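You operate a simulated robot arm through the tools that you are given. There is no shell and no other tool. Be economical: measure what you need, move in short steps, check, and stop when the job is done.

You run a simulated robot arm. Do the job below in one go: nothing can be reset, and whatever is moved stays where it is left.

## Task
Put two of the size tab packs from the top of the laid duvet on top of the taped carton there.

It is judged by the outcome, as a careful person would: the job done as asked, and still so three seconds after it is handed in. It fails if anything else is knocked over, pushed out of place, dropped, spilled or broken.

## Robot
A 7-joint arm with a two-finger parallel gripper, fixed in place. Base frame: the origin is at the foot of the arm, x ahead of it, y to its left, z up; the work surface is at about z = 0. Lengths are in mm, angles in degrees, forces in N, time in s.
With the tool pointing down near the work surface it reaches from about 240 to 620 mm from the base axis. Its first joint turns from -66.0 to 66.0 degrees. Payload 2.6 kg.
The tool frame sits at the grasp point between the pads (the TCP): z along the fingers, y along the line on which they close. The tips reach 30 mm beyond it. Largest opening 94 mm; finger width 28, thickness 10; the body of the gripper, 50 by 96 mm, starts 55 mm behind the TCP.
Orientation is that of the tool frame in the base frame, as [roll, pitch, yaw] about the fixed x, y, z axes, in that order (R = Rz(yaw) Ry(pitch) Rx(roll)). With the fingers straight down and closing along the base's y, the tool's x points along the base's -x, its y along +y and its z along -z.

## Interface
- The arm moves only by the tool nudge_tool. Its argument "deltas" is one flat list of numbers, 5 for each row, row after row: the shift along the base's x, y, z in units of 30 mm (1.0 is 30 mm), then the turn about the base's z in units of 5 degrees (1.0 is 5 degrees), then the finger opening in cm, from 0 to 9.4. In form: [x, y, z, twist, jaw, x, y, z, twist, jaw, ...]. A call has 1 to 12 rows; each row shifts and turns the commanded pose from where the row before left it. A call with a number of a shift or a turn outside -1 to 1 is refused whole. Each row takes 0.2 s and may step no farther than 50 mm and 8.6 degrees from the row before; otherwise, or with a gripper value out of range, the whole call is refused. Where a pose cannot be reached the arm comes as near as it can. A force on the tool above 40 N (or 10 N above the force at the start of the call, whichever is more), or a blocked arm, ends the call early, and 0.2 s more pass. Each finger travels about 72 mm/s and halts on what it meets, pressing with about 32 N; the grip force reading is that of the motor and also rises with nothing between the fingers. The clock runs only during rows and for 0.2 s after the last one: add rows that do not move to give the fingers time. The reply holds the time, the measured pose of the TCP, the force on the tool along the base axes, the opening and the grip force, in the units named above and with some noise, and new pictures: "show" is both (left out), scene, wrist or none.
- Cameras (640 x 400 px; columns grow to the right, rows downward): "scene" is fixed at [39.5, 436.9, 560.8]; the picture's right is [-0.72, -0.69, 0.00], its down [-0.42, 0.43, -0.80] and it looks along [0.55, -0.57, -0.60] (base axes); focal length 308 px, centre (320, 200). "wrist" rides on the gripper at [-37, 0, -58] in the tool frame; the picture's right is [0.00, -1.00, 0.00], its down [0.97, 0.00, -0.24] and it looks along [0.24, 0.00, 0.97] (tool axes); focal length 218 px, centre (320, 200).
- probe_pixels(camera, pixels): for up to 12 pixels [column, row] of the newest picture of that camera ("zoom" is the newest enlarged one), the place [x, y, z] in the base frame of the surface seen there, good to about 2 mm. The clock stands still meanwhile.
- inspect(camera, box): a new picture of the part [left, top, right, bottom] of that camera's present view, enlarged. The clock stands still meanwhile.
- hand_in(): hands the job in; it is judged then, once.

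Keep the steps short. Do not move on a guess: measure, check each grasp and each placing, and mend mistakes. In all there are 60 turns and 120 pictures (those below and enlarged ones count). Leave the gripper open and the arm clear of the work at the hand-in unless told otherwise, and finish with a single line.

The tools are called after "Call:" as a command line: name --argument value ..., lists and objects as JSON in quotes. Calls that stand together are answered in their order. nudge_tool: Moves the arm, as the interface text tells. Its arguments: {"type":"object","properties":{"deltas":{"type":"array","items":{"type":"number"}},"show":{"type":"string","enum":["both","scene","wrist","none"]}},"required":["deltas"]} The other tools are called the same way: probe_pixels (camera, pixels) gives the place of the surface under pixels of a picture; inspect (camera, box) takes an enlarged picture of a part of a camera's view; hand_in () hands the job in.

At the start:

```text
time_s: 0.0
tcp_pos: [354.6, 120.8, 359.1]
orientation: [180.0, -0.1, 180.0]
ft_force: [0.0, 0.4, 0.2]
width: 94.0
finger_force: 0.0
```

scene: 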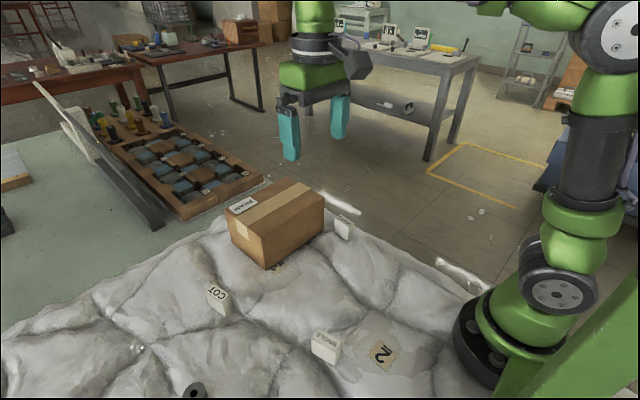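
wrist: 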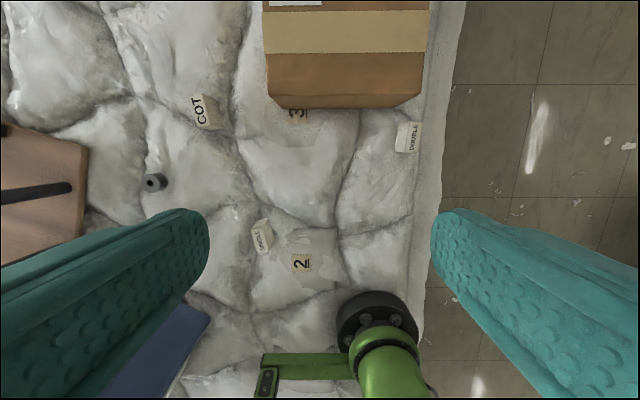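

I see a carton and several small labelled tabs (COT, DOUBLE, SINGLE), plus flat cards with "2" and "3". I'll enlarge both views to tell them apart.

Call:
inspect --camera "wrist" --box '[140, 80, 440, 290]'

Call:
inspect --camera "scene" --box '[170, 170, 430, 400]'

Call:
probe_pixels --camera "wrist" --pixels '[[205, 112], [408, 137], [262, 236], [302, 264], [345, 97], [268, 97], [420, 97], [345, 60], [345, 20], [298, 113], [268, 20], [425, 20]]'

Call:
probe_pixels --camera "scene" --pixels '[[228, 214], [289, 180], [323, 198], [266, 236], [266, 268], [216, 299], [345, 228], [326, 346], [383, 354], [245, 205], [344, 218], [326, 337]]'

```text
1.90 times, centred on (290, 185) of wrist
```

zoom: 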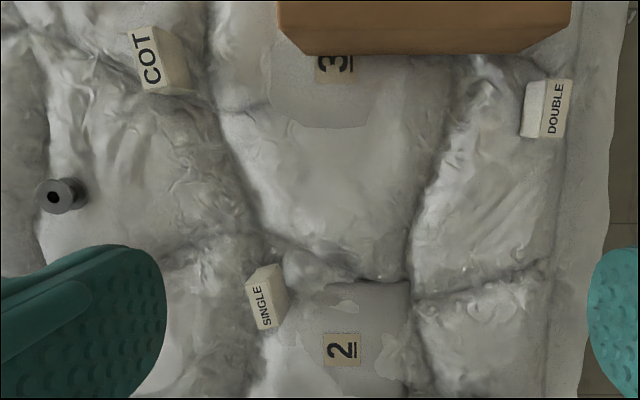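

```text
1.74 times, centred on (300, 285) of scene
```

zoom: 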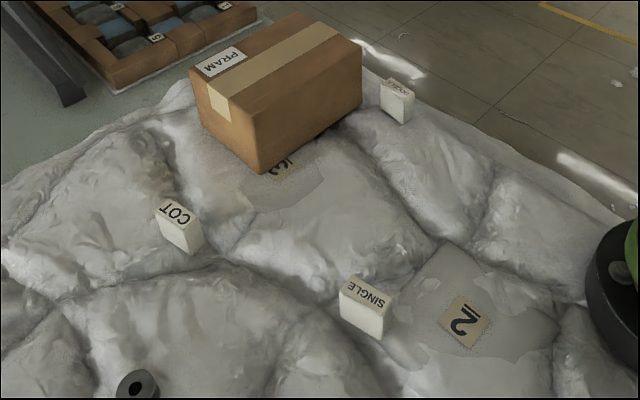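

```text
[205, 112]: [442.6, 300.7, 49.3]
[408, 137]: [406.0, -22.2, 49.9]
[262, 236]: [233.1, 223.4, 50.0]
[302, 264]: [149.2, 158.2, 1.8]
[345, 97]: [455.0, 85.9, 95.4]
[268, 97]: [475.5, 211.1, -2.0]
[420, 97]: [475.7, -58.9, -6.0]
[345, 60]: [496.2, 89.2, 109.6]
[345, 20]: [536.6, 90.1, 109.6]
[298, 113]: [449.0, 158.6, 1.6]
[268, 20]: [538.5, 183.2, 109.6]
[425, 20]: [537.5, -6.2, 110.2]
```

```text
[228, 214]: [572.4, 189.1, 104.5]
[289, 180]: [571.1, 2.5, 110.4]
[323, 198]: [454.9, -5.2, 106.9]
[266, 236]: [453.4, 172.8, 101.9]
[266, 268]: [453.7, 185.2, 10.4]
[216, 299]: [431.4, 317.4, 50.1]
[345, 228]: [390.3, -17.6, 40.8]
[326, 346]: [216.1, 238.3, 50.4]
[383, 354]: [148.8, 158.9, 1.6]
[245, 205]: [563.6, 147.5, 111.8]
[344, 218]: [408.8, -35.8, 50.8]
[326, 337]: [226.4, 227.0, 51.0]
```

Three packs are loose (COT, DOUBLE, SINGLE). The carton top is at z≈110, spanning x≈454–572 and y≈-5–187. COT and SINGLE stand clear of everything, so I'll measure those two close up.

Call:
inspect --camera "wrist" --box '[175, 82, 239, 142]'

Call:
inspect --camera "wrist" --box '[232, 206, 296, 266]'

Call:
inspect --camera "scene" --box '[190, 270, 254, 330]'

Call:
inspect --camera "scene" --box '[296, 314, 360, 374]'

```text
6.67 times, centred on (207, 112) of wrist
```

zoom: 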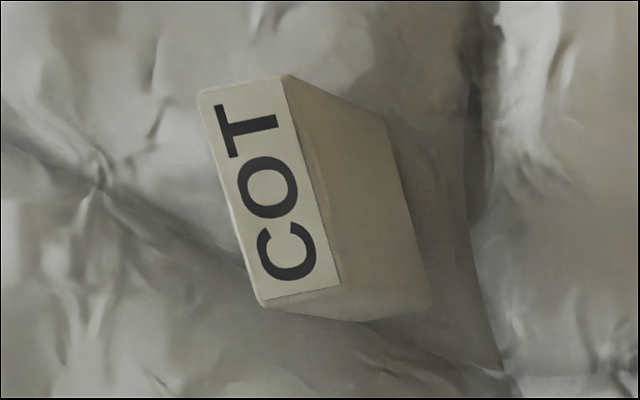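

```text
6.67 times, centred on (264, 236) of wrist
```

zoom: 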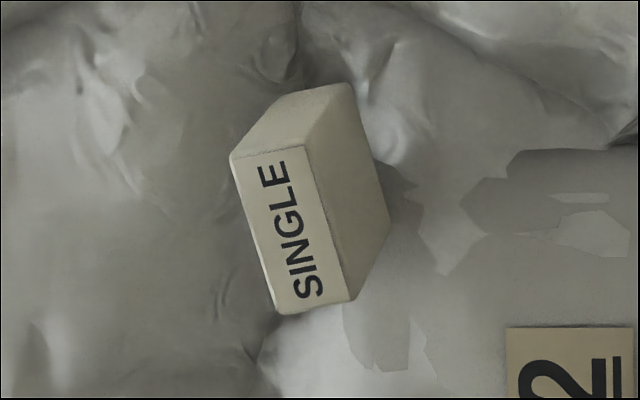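

```text
6.67 times, centred on (222, 300) of scene
```

zoom: 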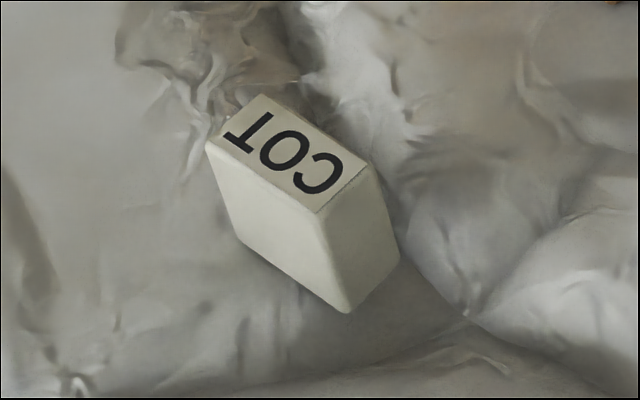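

```text
6.67 times, centred on (328, 344) of scene
```

zoom: 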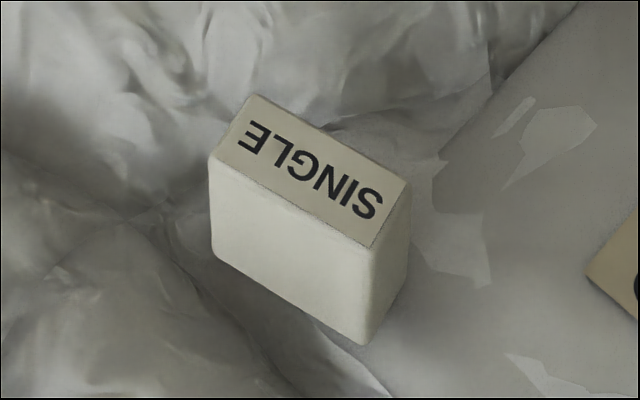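

Next I'll measure the top corners of both packs and the nearby ground.

Call:
probe_pixels --camera "zoom" --pixels '[[252, 100], [402, 182], [370, 240], [218, 160], [290, 240], [363, 340], [150, 200], [470, 300]]'

Call:
probe_pixels --camera "wrist" --pixels '[[190.6, 97.4], [201.2, 94.8], [208.7, 124], [199, 126], [194, 112], [205, 109], [215, 112], [180, 112], [230, 112]]'

```text
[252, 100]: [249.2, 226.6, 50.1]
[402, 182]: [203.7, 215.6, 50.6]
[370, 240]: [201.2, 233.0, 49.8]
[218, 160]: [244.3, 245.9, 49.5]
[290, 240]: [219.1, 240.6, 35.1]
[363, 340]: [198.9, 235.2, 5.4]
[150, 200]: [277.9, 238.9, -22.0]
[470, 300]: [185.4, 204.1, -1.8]
```

```text
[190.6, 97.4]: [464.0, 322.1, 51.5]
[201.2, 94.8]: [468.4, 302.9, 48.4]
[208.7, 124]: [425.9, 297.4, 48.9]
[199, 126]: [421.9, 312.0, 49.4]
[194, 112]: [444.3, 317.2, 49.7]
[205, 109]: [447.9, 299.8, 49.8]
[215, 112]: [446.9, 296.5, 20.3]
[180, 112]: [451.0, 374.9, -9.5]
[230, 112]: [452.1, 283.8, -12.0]
```

COT's top is about 48×20 mm, centred at (445, 308.5), z≈50, with its long axis about 11° off x. I'll move above it, turning about 11°, and then look.

Call:
nudge_tool --deltas '[0.43, 0.894, -0.8, 0.32, 7, 0.43, 0.894, -0.8, 0.32, 7, 0.43, 0.894, -0.8, 0.32, 7, 0.43, 0.894, -0.8, 0.32, 7, 0.43, 0.894, -0.8, 0.32, 7, 0.43, 0.894, -0.8, 0.32, 7, 0.43, 0.894, -0.8, 0.32, 7, 0, 0, 0, 0, 7, 0, 0, 0, 0, 7]'

```text
time_s: 2.0
tcp_pos: [443.1, 309.5, 190.0]
orientation: [179.9, 0.0, -168.7]
ft_force: [-0.2, 1.0, -0.8]
width: 70.0
finger_force: 0.1
```

scene: 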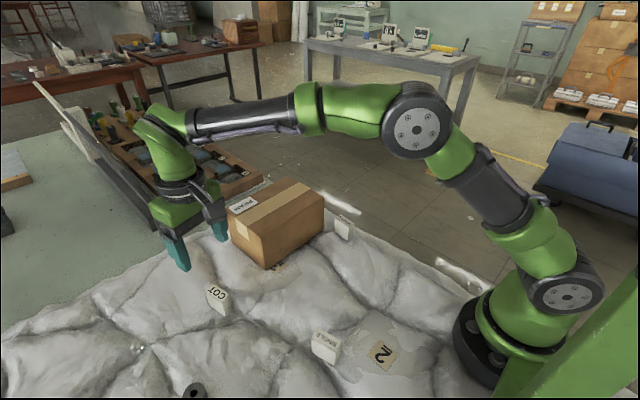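
wrist: 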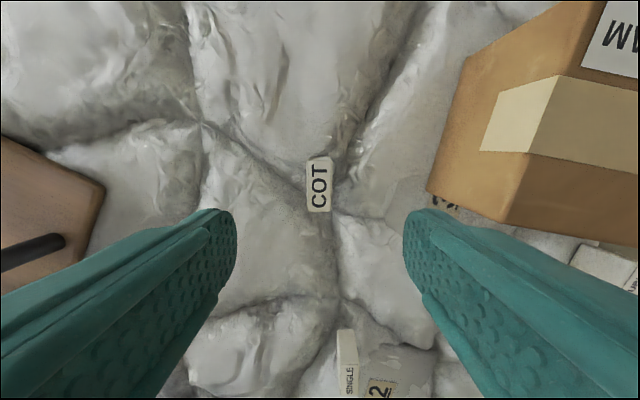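

The pack is between the fingers and nearly aligned. I'll enlarge the view to refine centre and angle.

Call:
inspect --camera "wrist" --box '[272, 150, 368, 220]'

Call:
probe_pixels --camera "wrist" --pixels '[[308, 160], [330, 160], [330, 209], [307, 209], [319, 185], [285, 185], [355, 185], [270, 185], [370, 185], [250, 200]]'

```text
5.71 times, centred on (320, 185) of wrist
```

zoom: 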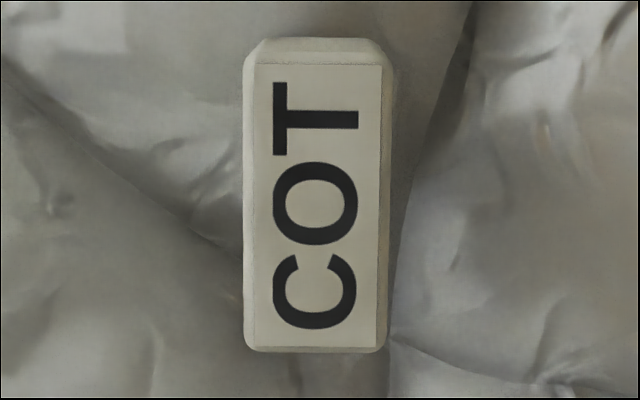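

```text
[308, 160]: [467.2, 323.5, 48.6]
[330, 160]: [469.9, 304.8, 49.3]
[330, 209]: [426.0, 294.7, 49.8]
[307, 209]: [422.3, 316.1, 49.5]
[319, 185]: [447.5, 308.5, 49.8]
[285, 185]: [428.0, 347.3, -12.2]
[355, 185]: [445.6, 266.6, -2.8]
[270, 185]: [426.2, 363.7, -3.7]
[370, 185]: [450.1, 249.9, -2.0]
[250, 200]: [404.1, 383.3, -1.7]
```

It's well aligned, with its centre about 3 mm further in x. I'll go down to TCP z≈37 (tips at about 7).

Call:
nudge_tool --deltas '[0.1, 0, -1, 0, 6, 0, 0, -1, 0, 6, 0, 0, -1, 0, 6, 0, 0, -1, 0, 6, 0, 0, -0.6, 0, 6, 0, 0, -0.5, 0, 6, 0, 0, 0, 0, 6]'

```text
time_s: 3.6
tcp_pos: [447.8, 308.8, 36.3]
orientation: [-179.9, 0.0, -168.8]
ft_force: [0.6, 0.6, -1.3]
width: 59.9
finger_force: 0.1
```

scene: 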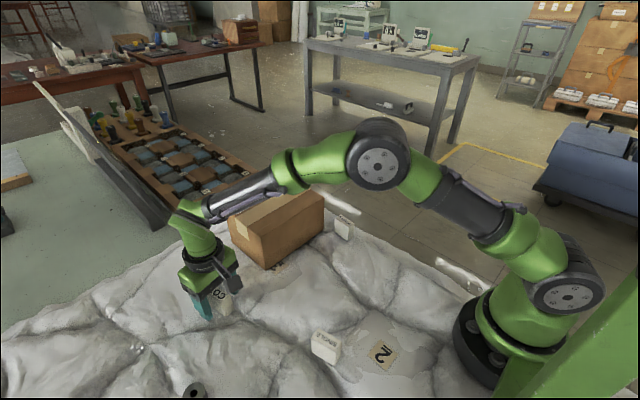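
wrist: 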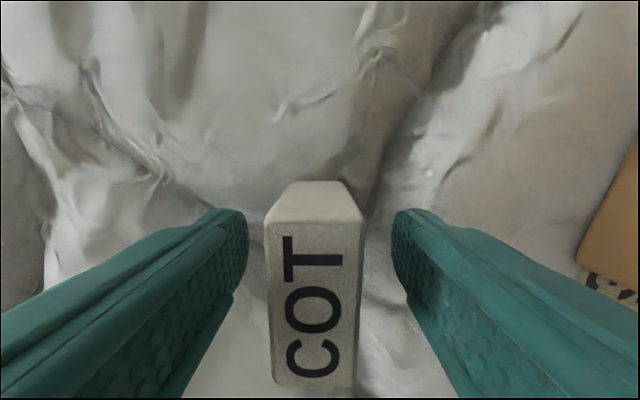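

The pack sits centred between the pads and nothing is touching, so I'll close on it.

Call:
nudge_tool --deltas '[0, 0, 0, 0, 1, 0, 0, 0, 0, 1, 0, 0, 0, 0, 1, 0, 0, 0, 0, 1]' --show "wrist"

```text
time_s: 4.6
tcp_pos: [448.2, 308.3, 36.9]
orientation: [-179.9, 0.0, -168.9]
ft_force: [0.5, -0.8, 0.1]
width: 27.6
finger_force: 31.5
```

wrist: 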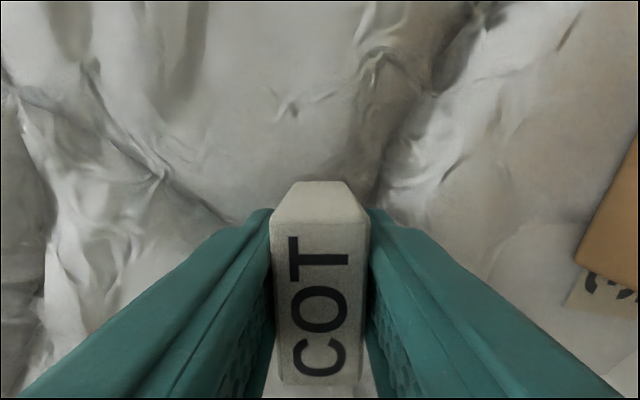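

It's gripped at width 27.6 and 31.5 N. I'll lift straight up and check.

Call:
nudge_tool --deltas '[0, 0, 0.5, 0, 1, 0, 0, 0.8, 0, 1, 0, 0, 1, 0, 1, 0, 0, 1, 0, 1, 0, 0, 1, 0, 1, 0, 0, 0.8, 0, 1, 0, 0, 0, 0, 1]'

```text
time_s: 6.2
tcp_pos: [447.1, 308.3, 191.0]
orientation: [179.9, -0.1, -168.8]
ft_force: [-0.7, 0.2, -0.6]
width: 10.1
finger_force: 0.0
```

scene: 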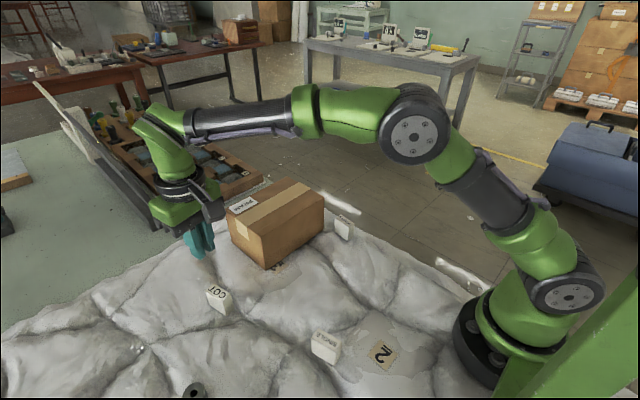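
wrist: 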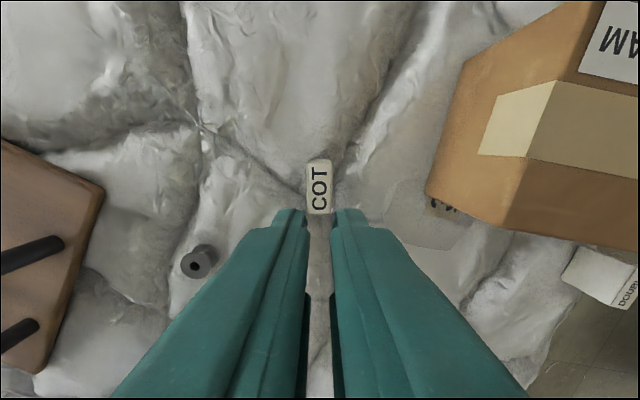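

The pack slipped out; the fingers shut to 10 mm. COT still stands on the duvet. I'll look closely at its shape and faces before retrying.

Call:
inspect --camera "scene" --box '[190, 270, 254, 330]'

Call:
probe_pixels --camera "zoom" --pixels '[[270, 205], [275, 225], [280, 245], [290, 265], [350, 200], [352, 230], [354, 260], [356, 290], [230, 160], [240, 200], [250, 235], [345, 308]]'

Call:
inspect --camera "wrist" --box '[272, 150, 368, 220]'

```text
6.67 times, centred on (222, 300) of scene
```

zoom: 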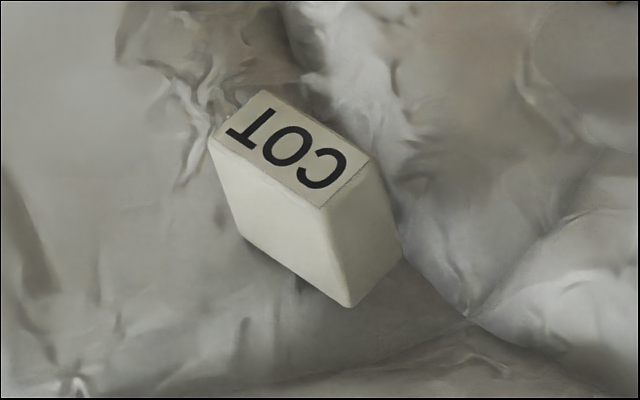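

```text
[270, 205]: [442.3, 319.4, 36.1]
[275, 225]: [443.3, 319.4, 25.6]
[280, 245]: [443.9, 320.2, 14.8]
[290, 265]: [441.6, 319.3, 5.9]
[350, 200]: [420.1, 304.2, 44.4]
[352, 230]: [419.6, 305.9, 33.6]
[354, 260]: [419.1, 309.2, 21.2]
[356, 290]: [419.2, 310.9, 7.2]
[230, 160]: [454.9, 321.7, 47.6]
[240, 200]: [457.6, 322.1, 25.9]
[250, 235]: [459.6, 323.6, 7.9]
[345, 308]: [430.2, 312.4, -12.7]
```

```text
5.71 times, centred on (320, 185) of wrist
```

zoom: 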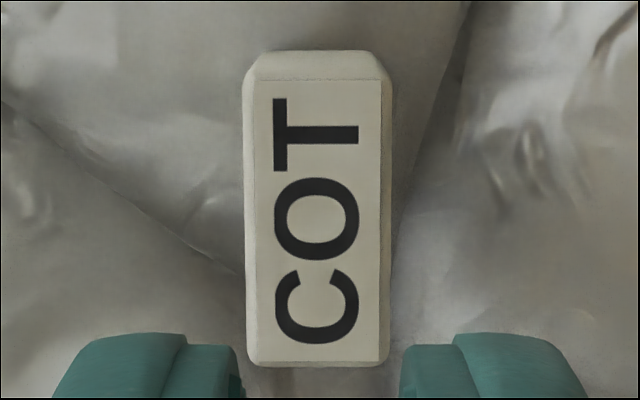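

COT is still upright with straight sides and shifted about 2 mm. The grip seemed square but it slid out during the lift. I'll retry a little deeper and lift slowly, watching width and load.

Call:
nudge_tool --deltas '[-0.07, 0.03, 0, 0, 6, 0, 0, -0.5, 0, 6, 0, 0, -1, 0, 6, 0, 0, -1, 0, 6, 0, 0, -1, 0, 6, 0, 0, -1, 0, 6, 0, 0, -0.5, 0, 6, 0, 0, -0.2, 0, 6, 0, 0, -0.1, 0, 6, 0, 0, 0, 0, 6]'

```text
time_s: 8.4
tcp_pos: [445.4, 309.0, 29.4]
orientation: [179.9, 0.0, -168.9]
ft_force: [-0.3, 0.6, 0.4]
width: 60.0
finger_force: 0.1
```

scene: 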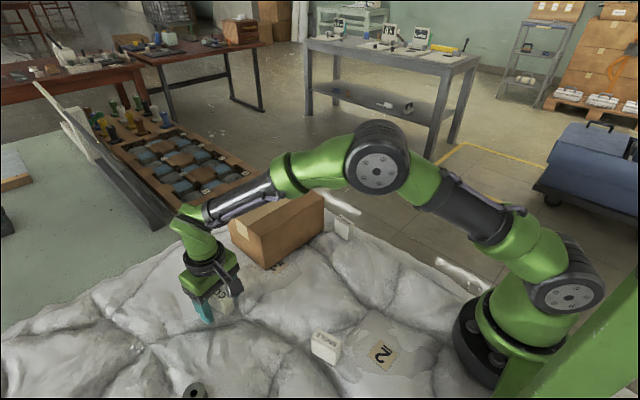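
wrist: 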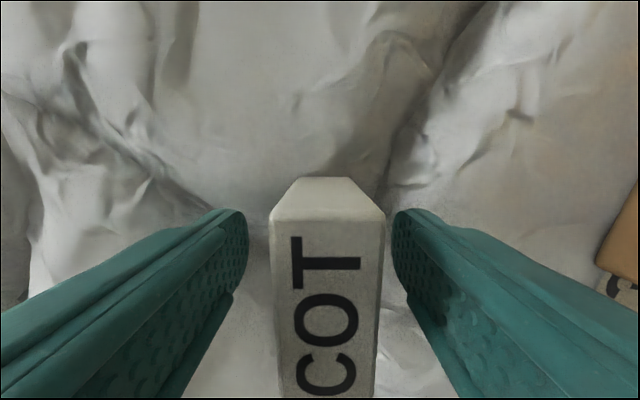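

TCP is at z 29 with no contact force. I'll close with more settling time.

Call:
nudge_tool --deltas '[0, 0, 0, 0, 0, 0, 0, 0, 0, 0, 0, 0, 0, 0, 0, 0, 0, 0, 0, 0, 0, 0, 0, 0, 0, 0, 0, 0, 0, 0]' --show "wrist"

Call:
nudge_tool --deltas '[0, 0, 0.1, 0, 0, 0, 0, 0.1, 0, 0, 0, 0, 0.1, 0, 0]' --show "wrist"

```text
time_s: 9.8
tcp_pos: [445.3, 309.6, 31.1]
orientation: [-180.0, 0.0, -168.8]
ft_force: [0.4, -0.5, -0.1]
width: 27.6
finger_force: 31.3
```

wrist: 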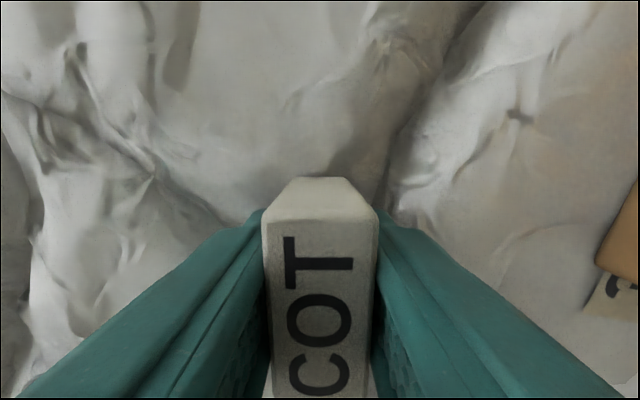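

```text
time_s: 10.6
tcp_pos: [446.6, 308.7, 41.5]
orientation: [-180.0, 0.0, -168.8]
ft_force: [0.9, 0.2, -0.4]
width: 27.5
finger_force: 32.3
```

wrist: 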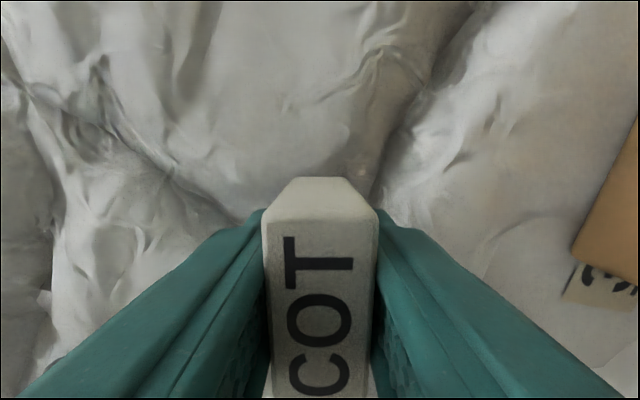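

The pack now rises with the fingers: the picture of it is unchanged while TCP went up 10 mm. I'll keep lifting gently.

Call:
nudge_tool --deltas '[0, 0, 0.1, 0, 0, 0, 0, 0.15, 0, 0, 0, 0, 0.2, 0, 0, 0, 0, 0.2, 0, 0, 0, 0, 0.2, 0, 0, 0, 0, 0.2, 0, 0, 0, 0, 0.2, 0, 0, 0, 0, 0.15, 0, 0, 0, 0, 0.1, 0, 0]'

```text
time_s: 12.6
tcp_pos: [445.4, 310.0, 85.1]
orientation: [-180.0, 0.0, -168.7]
ft_force: [-0.3, 1.0, 0.3]
width: 27.4
finger_force: 32.3
```

scene: 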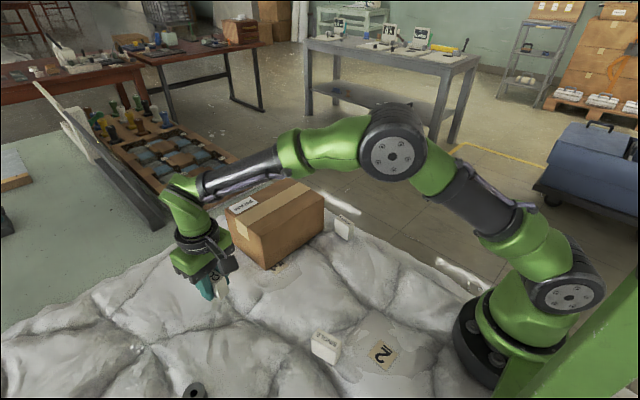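
wrist: 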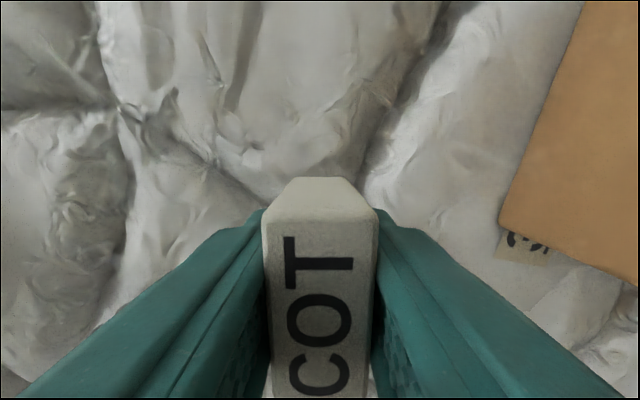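

The hold is firm at width 27.4. Next I'll lift it above carton height.

Call:
nudge_tool --deltas '[0, 0, 0.15, 0, 0, 0, 0, 0.25, 0, 0, 0, 0, 0.35, 0, 0, 0, 0, 0.35, 0, 0, 0, 0, 0.35, 0, 0, 0, 0, 0.35, 0, 0, 0, 0, 0.35, 0, 0, 0, 0, 0.35, 0, 0, 0, 0, 0.3, 0, 0, 0, 0, 0.2, 0, 0, 0, 0, 0.1, 0, 0]' --show "wrist"

```text
time_s: 15.0
tcp_pos: [445.2, 309.9, 177.7]
orientation: [-180.0, 0.0, -168.8]
ft_force: [0.0, 0.1, -0.8]
width: 27.5
finger_force: 31.7
```

wrist: 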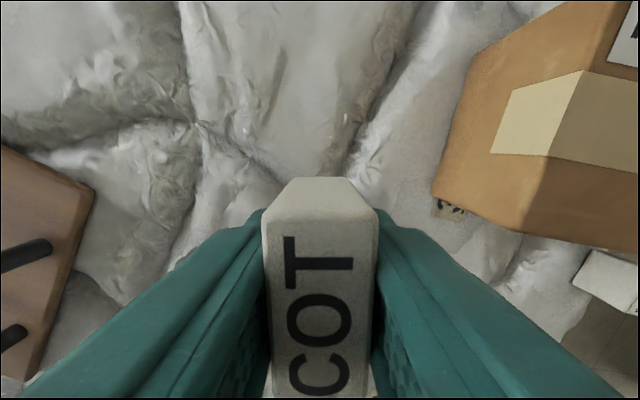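

Still held. The pack bottom is at about 147, clear of the carton top at 110. I'll carry it gently toward (515, 45), squaring it up on the way.

Call:
nudge_tool --deltas '[0.04, -0.15, 0, -0.09, 0, 0.08, -0.25, 0, -0.09, 0, 0.1, -0.4, 0, -0.09, 0, 0.12, -0.45, 0, -0.1, 0, 0.12, -0.45, 0, -0.1, 0, 0.12, -0.45, 0, -0.1, 0, 0.12, -0.45, 0, -0.1, 0, 0.12, -0.45, 0, -0.1, 0, 0.12, -0.45, 0, -0.1, 0, 0.1, -0.4, 0, -0.09, 0, 0.08, -0.25, 0, -0.09, 0, 0.04, -0.15, 0, -0.09, 0]' --show "scene"

Call:
nudge_tool --deltas '[0.04, -0.15, 0, -0.09, 0, 0.08, -0.25, 0, -0.09, 0, 0.1, -0.4, 0, -0.09, 0, 0.12, -0.5, 0, -0.1, 0, 0.12, -0.5, 0, -0.1, 0, 0.12, -0.5, 0, -0.1, 0, 0.12, -0.5, 0, -0.1, 0, 0.12, -0.5, 0, -0.1, 0, 0.12, -0.45, 0, -0.1, 0, 0.1, -0.4, 0, -0.09, 0, 0.08, -0.25, 0, -0.09, 0, 0.04, -0.13, 0, -0.09, 0]'

```text
time_s: 17.6
tcp_pos: [480.4, 179.2, 177.4]
orientation: [-180.0, 0.0, -174.5]
ft_force: [0.9, 0.1, -1.0]
width: 27.5
finger_force: 32.2
```

scene: 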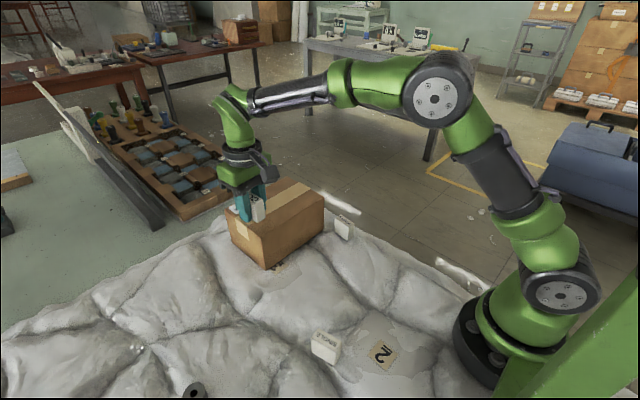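

```text
time_s: 20.2
tcp_pos: [514.9, 45.0, 178.2]
orientation: [179.9, -0.1, 179.7]
ft_force: [0.0, 0.1, -0.7]
width: 27.5
finger_force: 31.8
```

scene: 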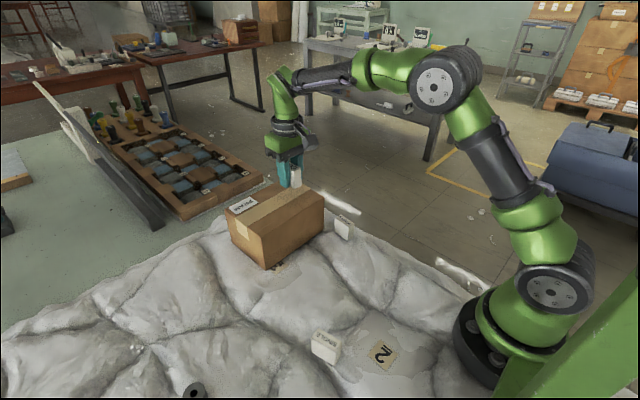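
wrist: 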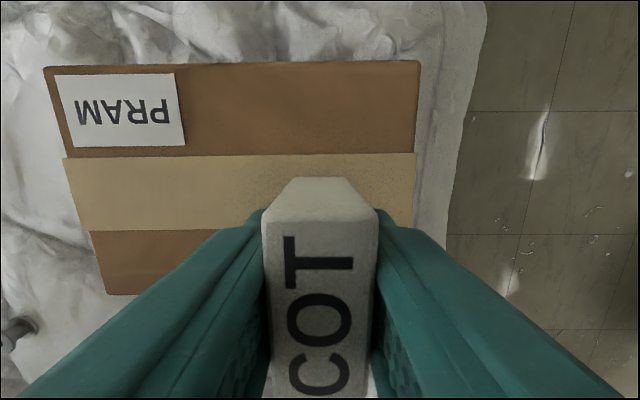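

It's over the carton and held. I'll lower it to just above the top, then check the gap.

Call:
nudge_tool --deltas '[0, 0, -0.15, 0, 0, 0, 0, -0.2, 0, 0, 0, 0, -0.2, 0, 0, 0, 0, -0.2, 0, 0, 0, 0, -0.15, 0, 0, 0, 0, -0.05, 0, 0]' --show "none"

Call:
inspect --camera "scene" --box '[245, 150, 341, 210]'

```text
time_s: 21.6
tcp_pos: [515.3, 45.4, 149.3]
orientation: [-180.0, 0.0, 179.9]
ft_force: [0.3, -0.1, -0.7]
width: 27.4
finger_force: 31.9
```

```text
6.67 times, centred on (293, 180) of scene
```

zoom: 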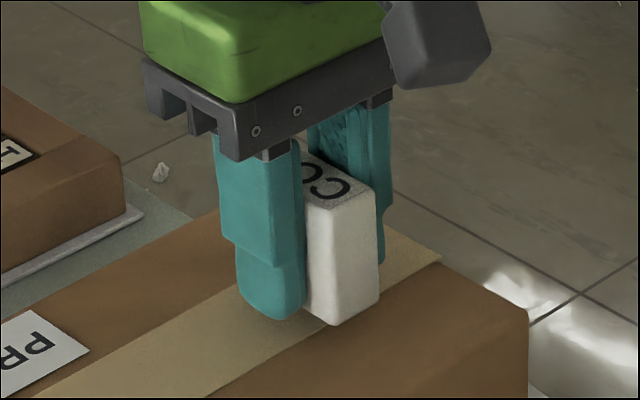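

Still a few mm up. I'll step down 1.2 mm at a time and watch for contact force.

Call:
nudge_tool --deltas '[0, 0, -0.04, 0, 0, 0, 0, -0.04, 0, 0, 0, 0, -0.04, 0, 0]' --show "none"

Call:
inspect --camera "scene" --box '[275, 180, 323, 210]'

```text
time_s: 22.4
tcp_pos: [516.0, 44.0, 146.0]
orientation: [-179.9, 0.0, 179.8]
ft_force: [-0.2, 0.5, -0.9]
width: 27.4
finger_force: 32.2
```

```text
13.33 times, centred on (299, 195) of scene
```

zoom: 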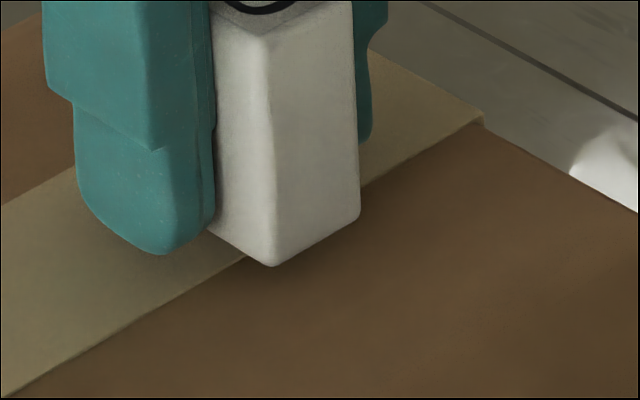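

I'll probe the pack's lower edge against the carton surface to get the exact gap.

Call:
probe_pixels --camera "zoom" --pixels '[[272, 258], [272, 250], [274, 290], [350, 214], [300, 245], [160, 250], [340, 300]]'

Call:
nudge_tool --deltas '[0, 0, -0.04, 0, 0, 0, 0, 0, 0, 0]' --show "none"

```text
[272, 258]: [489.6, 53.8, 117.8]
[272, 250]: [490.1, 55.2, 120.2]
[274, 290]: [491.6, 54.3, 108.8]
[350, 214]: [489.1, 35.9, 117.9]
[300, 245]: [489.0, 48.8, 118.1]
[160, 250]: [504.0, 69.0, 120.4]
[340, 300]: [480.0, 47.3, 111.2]
```

```text
time_s: 23.0
tcp_pos: [515.8, 45.2, 144.4]
orientation: [180.0, -0.1, 179.8]
ft_force: [-0.3, -0.1, -0.5]
width: 27.7
finger_force: 32.0
```

The lowest edge was about 5 mm above the top at TCP 146. I'll continue down in small steps.

Call:
nudge_tool --deltas '[0, 0, -0.04, 0, 0, 0, 0, -0.04, 0, 0, 0, 0, 0, 0, 0]' --show "none"

Call:
inspect --camera "scene" --box '[275, 180, 323, 210]'

```text
time_s: 23.8
tcp_pos: [515.2, 44.5, 141.9]
orientation: [-179.9, -0.1, 179.7]
ft_force: [-0.5, 0.5, -0.1]
width: 27.6
finger_force: 31.9
```

```text
13.33 times, centred on (299, 195) of scene
```

zoom: 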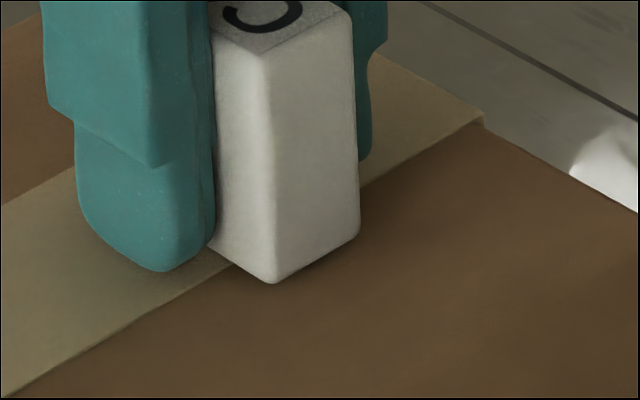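

There's about 1–2 mm left, with the contact shadow almost closed. I'll go down one or two more tiny steps.

Call:
nudge_tool --deltas '[0, 0, -0.04, 0, 0, 0, 0, 0, 0, 0]' --show "none"

Call:
inspect --camera "scene" --box '[275, 180, 323, 210]'

```text
time_s: 24.4
tcp_pos: [515.3, 43.8, 140.8]
orientation: [-180.0, -0.1, 179.8]
ft_force: [-0.5, -0.3, -1.0]
width: 27.7
finger_force: 31.9
```

```text
13.33 times, centred on (299, 195) of scene
```

zoom: 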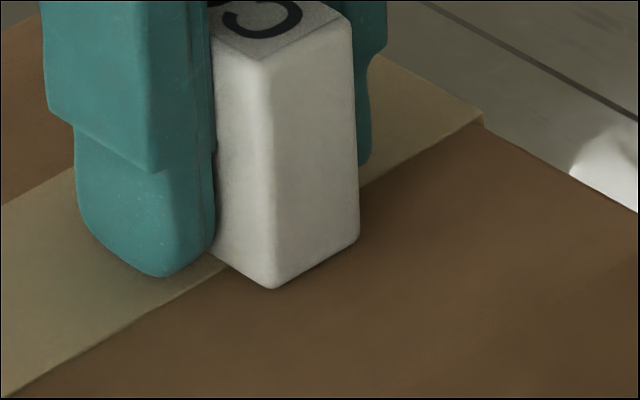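

The pack is essentially down. I'll ease the fingers open.

Call:
nudge_tool --deltas '[0, 0, -0.02, 0, 0, 0, 0, 0, 0, 2.9, 0, 0, 0, 0, 3.3, 0, 0, 0, 0, 4, 0, 0, 0, 0, 5, 0, 0, 0, 0, 5]'

```text
time_s: 25.8
tcp_pos: [515.5, 45.1, 141.1]
orientation: [180.0, 0.0, 179.8]
ft_force: [-0.6, -0.1, -0.4]
width: 50.0
finger_force: 0.0
```

scene: 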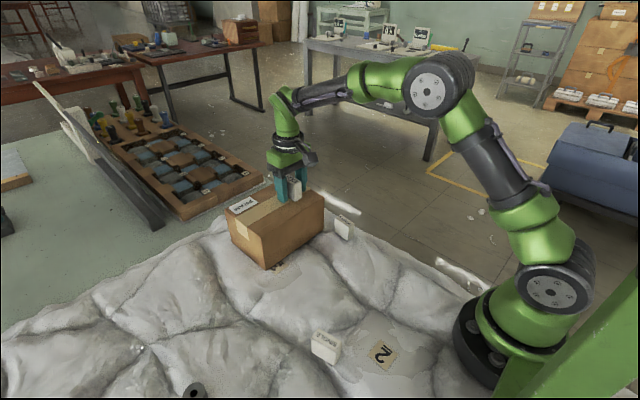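
wrist: 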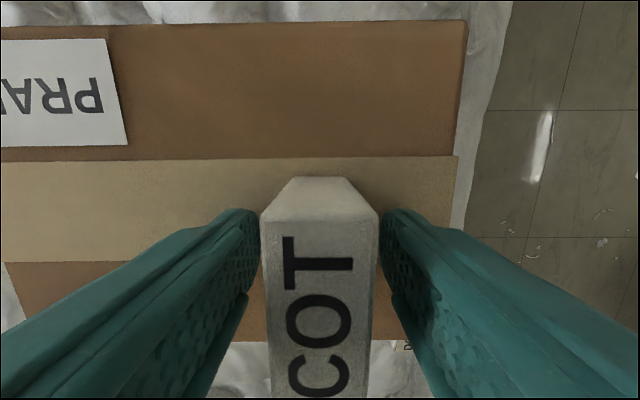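

COT stands on the carton with both fingers clear of it. I'll rise straight up.

Call:
nudge_tool --deltas '[0, 0, 0.2, 0, 5, 0, 0, 0.5, 0, 5, 0, 0, 1, 0, 5, 0, 0, 1, 0, 5, 0, 0, 1, 0, 5, 0, 0, 0, 0, 5]'

Call:
inspect --camera "scene" --box '[220, 160, 364, 250]'

```text
time_s: 27.2
tcp_pos: [515.5, 44.7, 252.0]
orientation: [-180.0, 0.0, 179.8]
ft_force: [0.3, -0.1, -0.1]
width: 50.0
finger_force: 0.0
```

scene: 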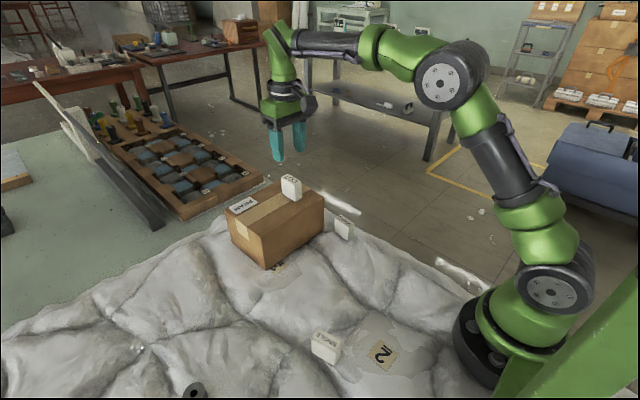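
wrist: 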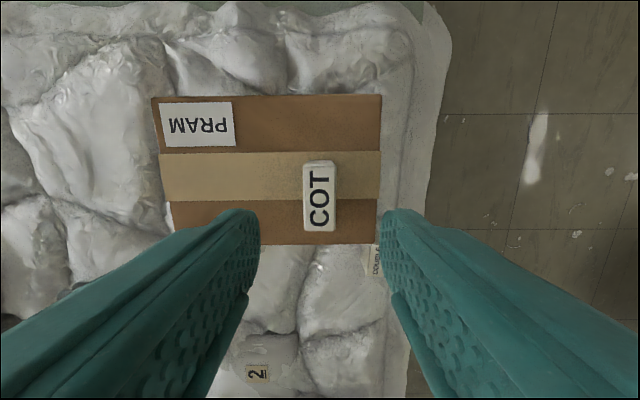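

```text
4.44 times, centred on (292, 205) of scene
```

zoom: 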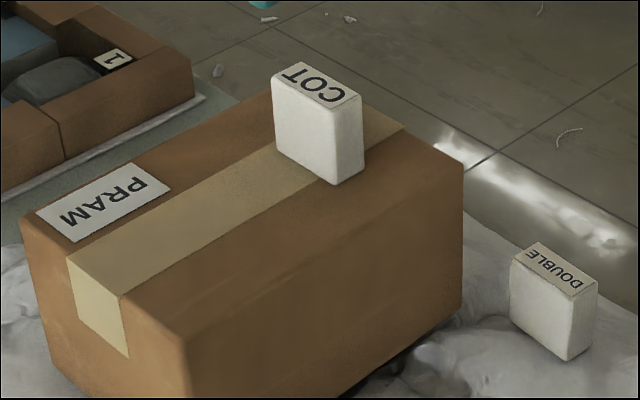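

COT stands flat and square. Now I'll travel to above SINGLE at (225, 230), turning 15°.

Call:
nudge_tool --deltas '[-0.8, 0.51, 0, 0.25, 6, -0.81, 0.51, 0, 0.25, 6, -0.81, 0.51, 0, 0.25, 6, -0.81, 0.515, 0, 0.25, 6, -0.81, 0.515, -0.25, 0.25, 6, -0.81, 0.515, -0.25, 0.25, 6, -0.81, 0.515, -0.25, 0.25, 6, -0.81, 0.515, -0.25, 0.25, 6, -0.81, 0.515, -0.25, 0.25, 6, -0.81, 0.515, -0.25, 0.25, 6, -0.81, 0.515, -0.25, 0.25, 6, -0.8, 0.515, -0.25, 0.25, 6]'

Call:
inspect --camera "wrist" --box '[272, 150, 368, 220]'

```text
time_s: 29.8
tcp_pos: [224.3, 230.8, 191.5]
orientation: [179.9, 0.0, -165.3]
ft_force: [0.2, -0.1, 1.2]
width: 59.8
finger_force: 0.1
```

scene: 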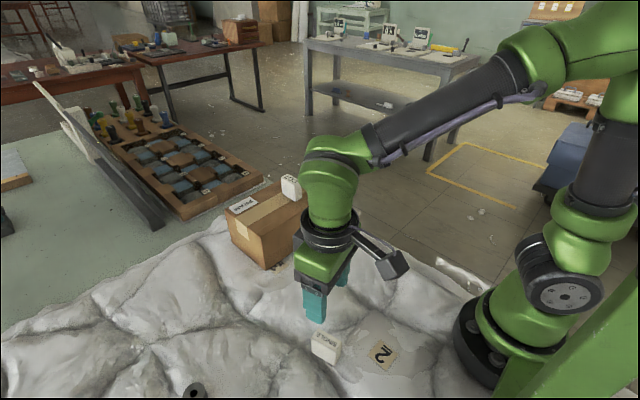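
wrist: 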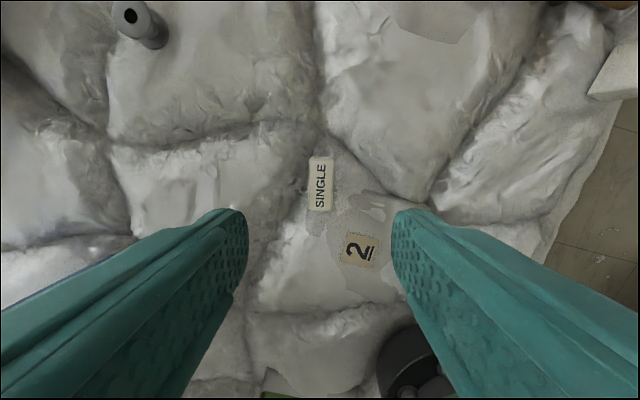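

```text
5.71 times, centred on (320, 185) of wrist
```

zoom: 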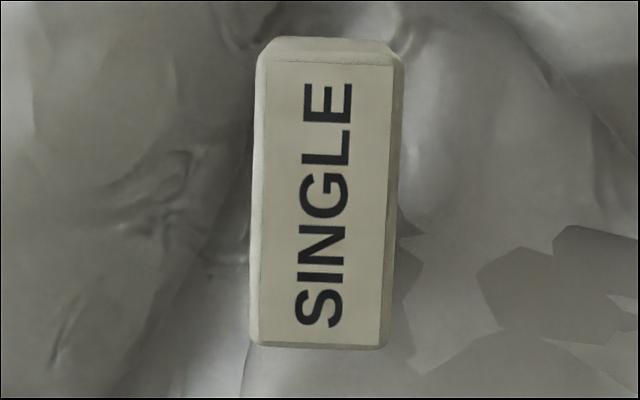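

It's centred, but the pack is about 2.5° clockwise of the tool, so I'll trim by -0.5 unit and +3 mm x. First I'll check the ground where the fingers will land.

Call:
probe_pixels --camera "wrist" --pixels '[[309, 160], [331, 160], [329, 208], [308, 208], [295, 170], [295, 195], [280, 185], [345, 170], [345, 195], [360, 185], [270, 205], [370, 205]]'

```text
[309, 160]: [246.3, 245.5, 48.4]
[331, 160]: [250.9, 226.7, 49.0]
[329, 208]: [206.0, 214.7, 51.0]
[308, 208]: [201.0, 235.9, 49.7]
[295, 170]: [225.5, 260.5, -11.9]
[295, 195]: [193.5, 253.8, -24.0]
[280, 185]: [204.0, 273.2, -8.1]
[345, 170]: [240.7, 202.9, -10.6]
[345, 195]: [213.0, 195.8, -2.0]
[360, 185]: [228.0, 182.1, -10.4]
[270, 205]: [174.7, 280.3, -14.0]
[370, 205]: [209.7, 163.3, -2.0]
```

The ground there is at or below -2. Descending to TCP z≈31.

Call:
nudge_tool --deltas '[0.07, 0, -0.5, -0.4, 6, 0, 0, -1, 0, 6, 0, 0, -1, 0, 6, 0, 0, -1, 0, 6, 0, 0, -1, 0, 6, 0, 0, -0.5, 0, 6, 0, 0, -0.25, 0, 6, 0, 0, -0.1, 0, 6, 0, 0, 0, 0, 6]'

```text
time_s: 31.8
tcp_pos: [226.8, 230.1, 31.5]
orientation: [-179.9, 0.0, -167.2]
ft_force: [-0.2, 0.5, -0.3]
width: 60.2
finger_force: 0.1
```

scene: 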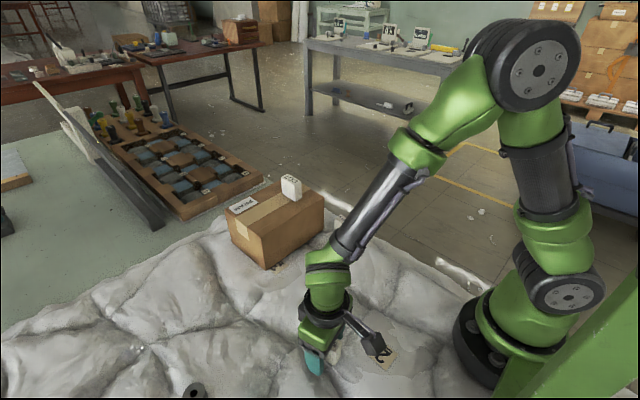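
wrist: 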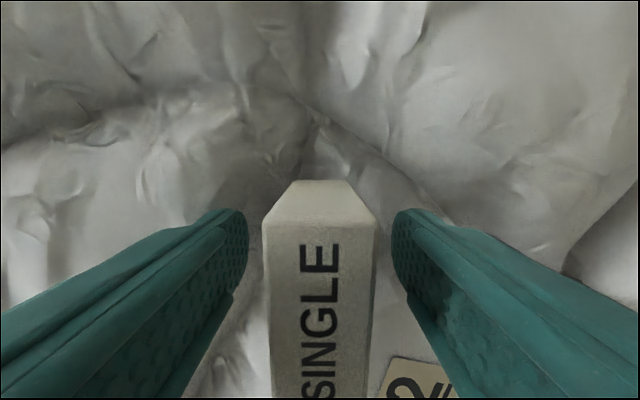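

Centred and aligned. I'll close, let it settle, then lift slowly.

Call:
nudge_tool --deltas '[0, 0, 0, 0, 0, 0, 0, 0, 0, 0, 0, 0, 0, 0, 0, 0, 0, 0, 0, 0, 0, 0, 0, 0, 0, 0, 0, 0, 0, 0]' --show "wrist"

Call:
nudge_tool --deltas '[0, 0, 0.1, 0, 0, 0, 0, 0.1, 0, 0, 0, 0, 0.1, 0, 0]' --show "wrist"

```text
time_s: 33.2
tcp_pos: [225.6, 230.4, 30.2]
orientation: [-179.9, 0.0, -167.2]
ft_force: [-0.9, -0.1, 0.0]
width: 27.5
finger_force: 32.2
```

wrist: 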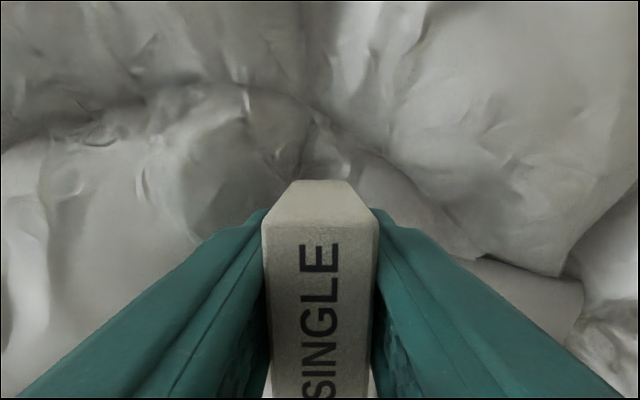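

```text
time_s: 34.0
tcp_pos: [226.6, 229.7, 41.0]
orientation: [179.9, -0.1, -167.2]
ft_force: [0.8, -0.5, -0.7]
width: 27.4
finger_force: 32.0
```

wrist: 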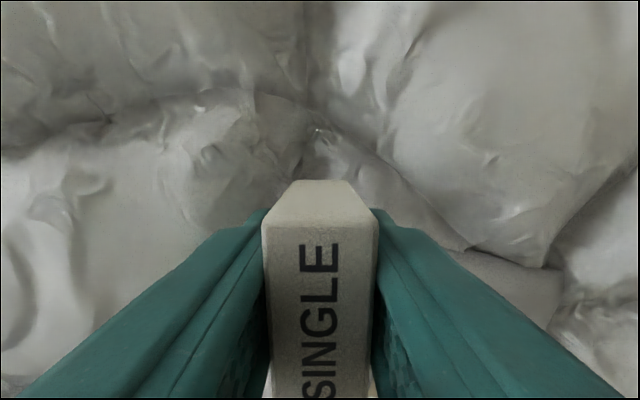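

It's rising with the fingers at width 27.4. I'll continue the lift gently.

Call:
nudge_tool --deltas '[0, 0, 0.1, 0, 0, 0, 0, 0.2, 0, 0, 0, 0, 0.3, 0, 0, 0, 0, 0.35, 0, 0, 0, 0, 0.35, 0, 0, 0, 0, 0.35, 0, 0, 0, 0, 0.35, 0, 0, 0, 0, 0.35, 0, 0, 0, 0, 0.35, 0, 0, 0, 0, 0.3, 0, 0, 0, 0, 0.2, 0, 0, 0, 0, 0.1, 0, 0]' --show "none"

Call:
nudge_tool --deltas '[0, 0, 0.1, 0, 0, 0, 0, 0.2, 0, 0, 0, 0, 0.3, 0, 0, 0, 0, 0.35, 0, 0, 0, 0, 0.3, 0, 0, 0, 0, 0.2, 0, 0, 0, 0, 0.1, 0, 0]'

```text
time_s: 36.6
tcp_pos: [226.0, 230.4, 138.8]
orientation: [-179.9, 0.0, -167.2]
ft_force: [-0.1, 0.6, -0.8]
width: 27.6
finger_force: 31.9
```

```text
time_s: 38.2
tcp_pos: [225.8, 229.6, 184.4]
orientation: [-180.0, 0.0, -167.2]
ft_force: [0.3, -0.1, 0.0]
width: 27.8
finger_force: 32.0
```

scene: 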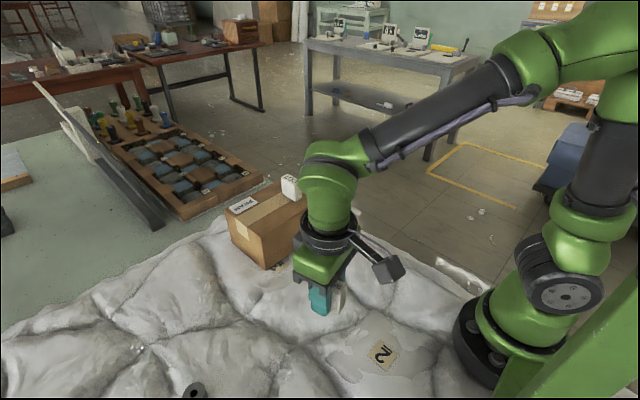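
wrist: 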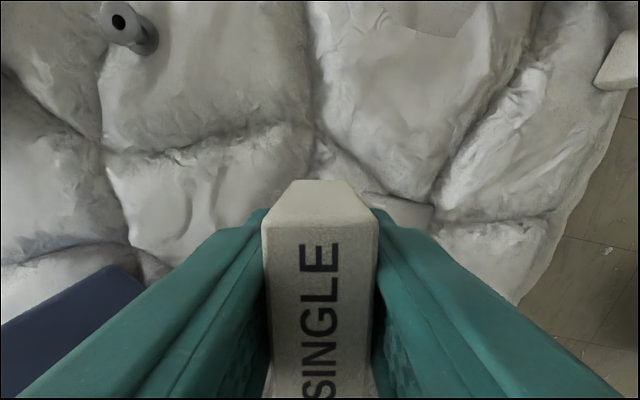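

Both holds look good; bottom is at about 154. I'll carry it gently toward (515, 130), squaring up.

Call:
nudge_tool --deltas '[0.2, -0.07, 0, -0.1, 0, 0.3, -0.1, 0, -0.1, 0, 0.45, -0.16, 0, -0.11, 0, 0.5, -0.17, 0, -0.11, 0, 0.5, -0.17, 0, -0.11, 0, 0.5, -0.17, 0, -0.11, 0, 0.5, -0.17, 0, -0.11, 0, 0.5, -0.17, 0, -0.11, 0, 0.5, -0.17, 0, -0.11, 0, 0.45, -0.16, 0, -0.11, 0, 0.3, -0.1, 0, -0.1, 0, 0.13, -0.05, 0, -0.1, 0]' --show "scene"

Call:
nudge_tool --deltas '[0.2, -0.07, 0, -0.1, 0, 0.3, -0.1, 0, -0.1, 0, 0.45, -0.16, 0, -0.11, 0, 0.5, -0.17, 0, -0.11, 0, 0.5, -0.17, 0, -0.11, 0, 0.5, -0.17, 0, -0.11, 0, 0.5, -0.17, 0, -0.11, 0, 0.5, -0.17, 0, -0.11, 0, 0.5, -0.17, 0, -0.11, 0, 0.45, -0.16, 0, -0.11, 0, 0.3, -0.1, 0, -0.1, 0, 0.13, -0.05, 0, -0.1, 0]'

```text
time_s: 40.8
tcp_pos: [371.6, 179.3, 185.5]
orientation: [180.0, 0.0, -173.6]
ft_force: [0.6, 0.3, -0.7]
width: 27.7
finger_force: 32.1
```

scene: 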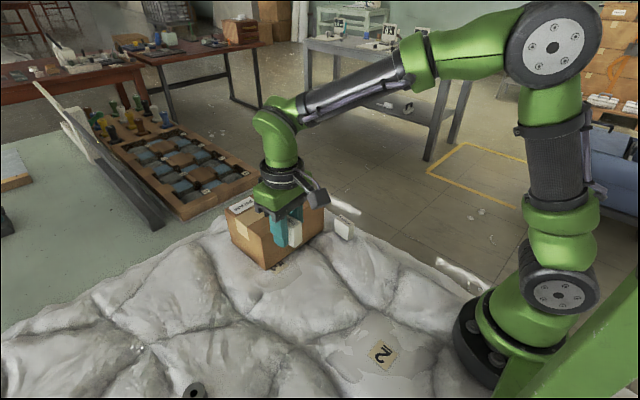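

```text
time_s: 43.4
tcp_pos: [516.5, 130.4, 185.4]
orientation: [180.0, -0.1, 180.0]
ft_force: [-0.6, -0.4, -0.3]
width: 27.4
finger_force: 31.9
```

scene: 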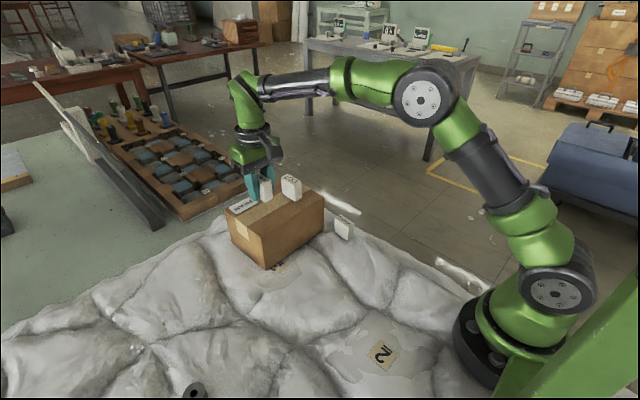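
wrist: 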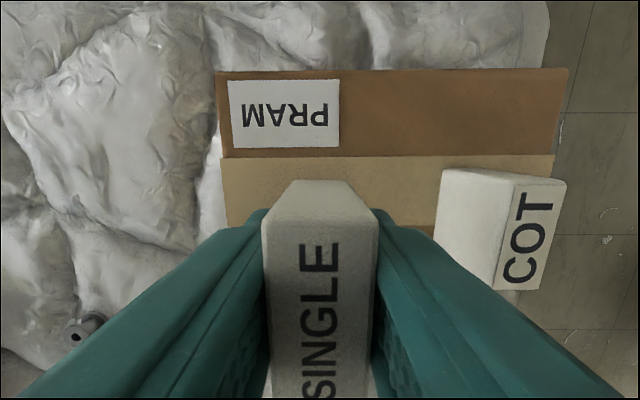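

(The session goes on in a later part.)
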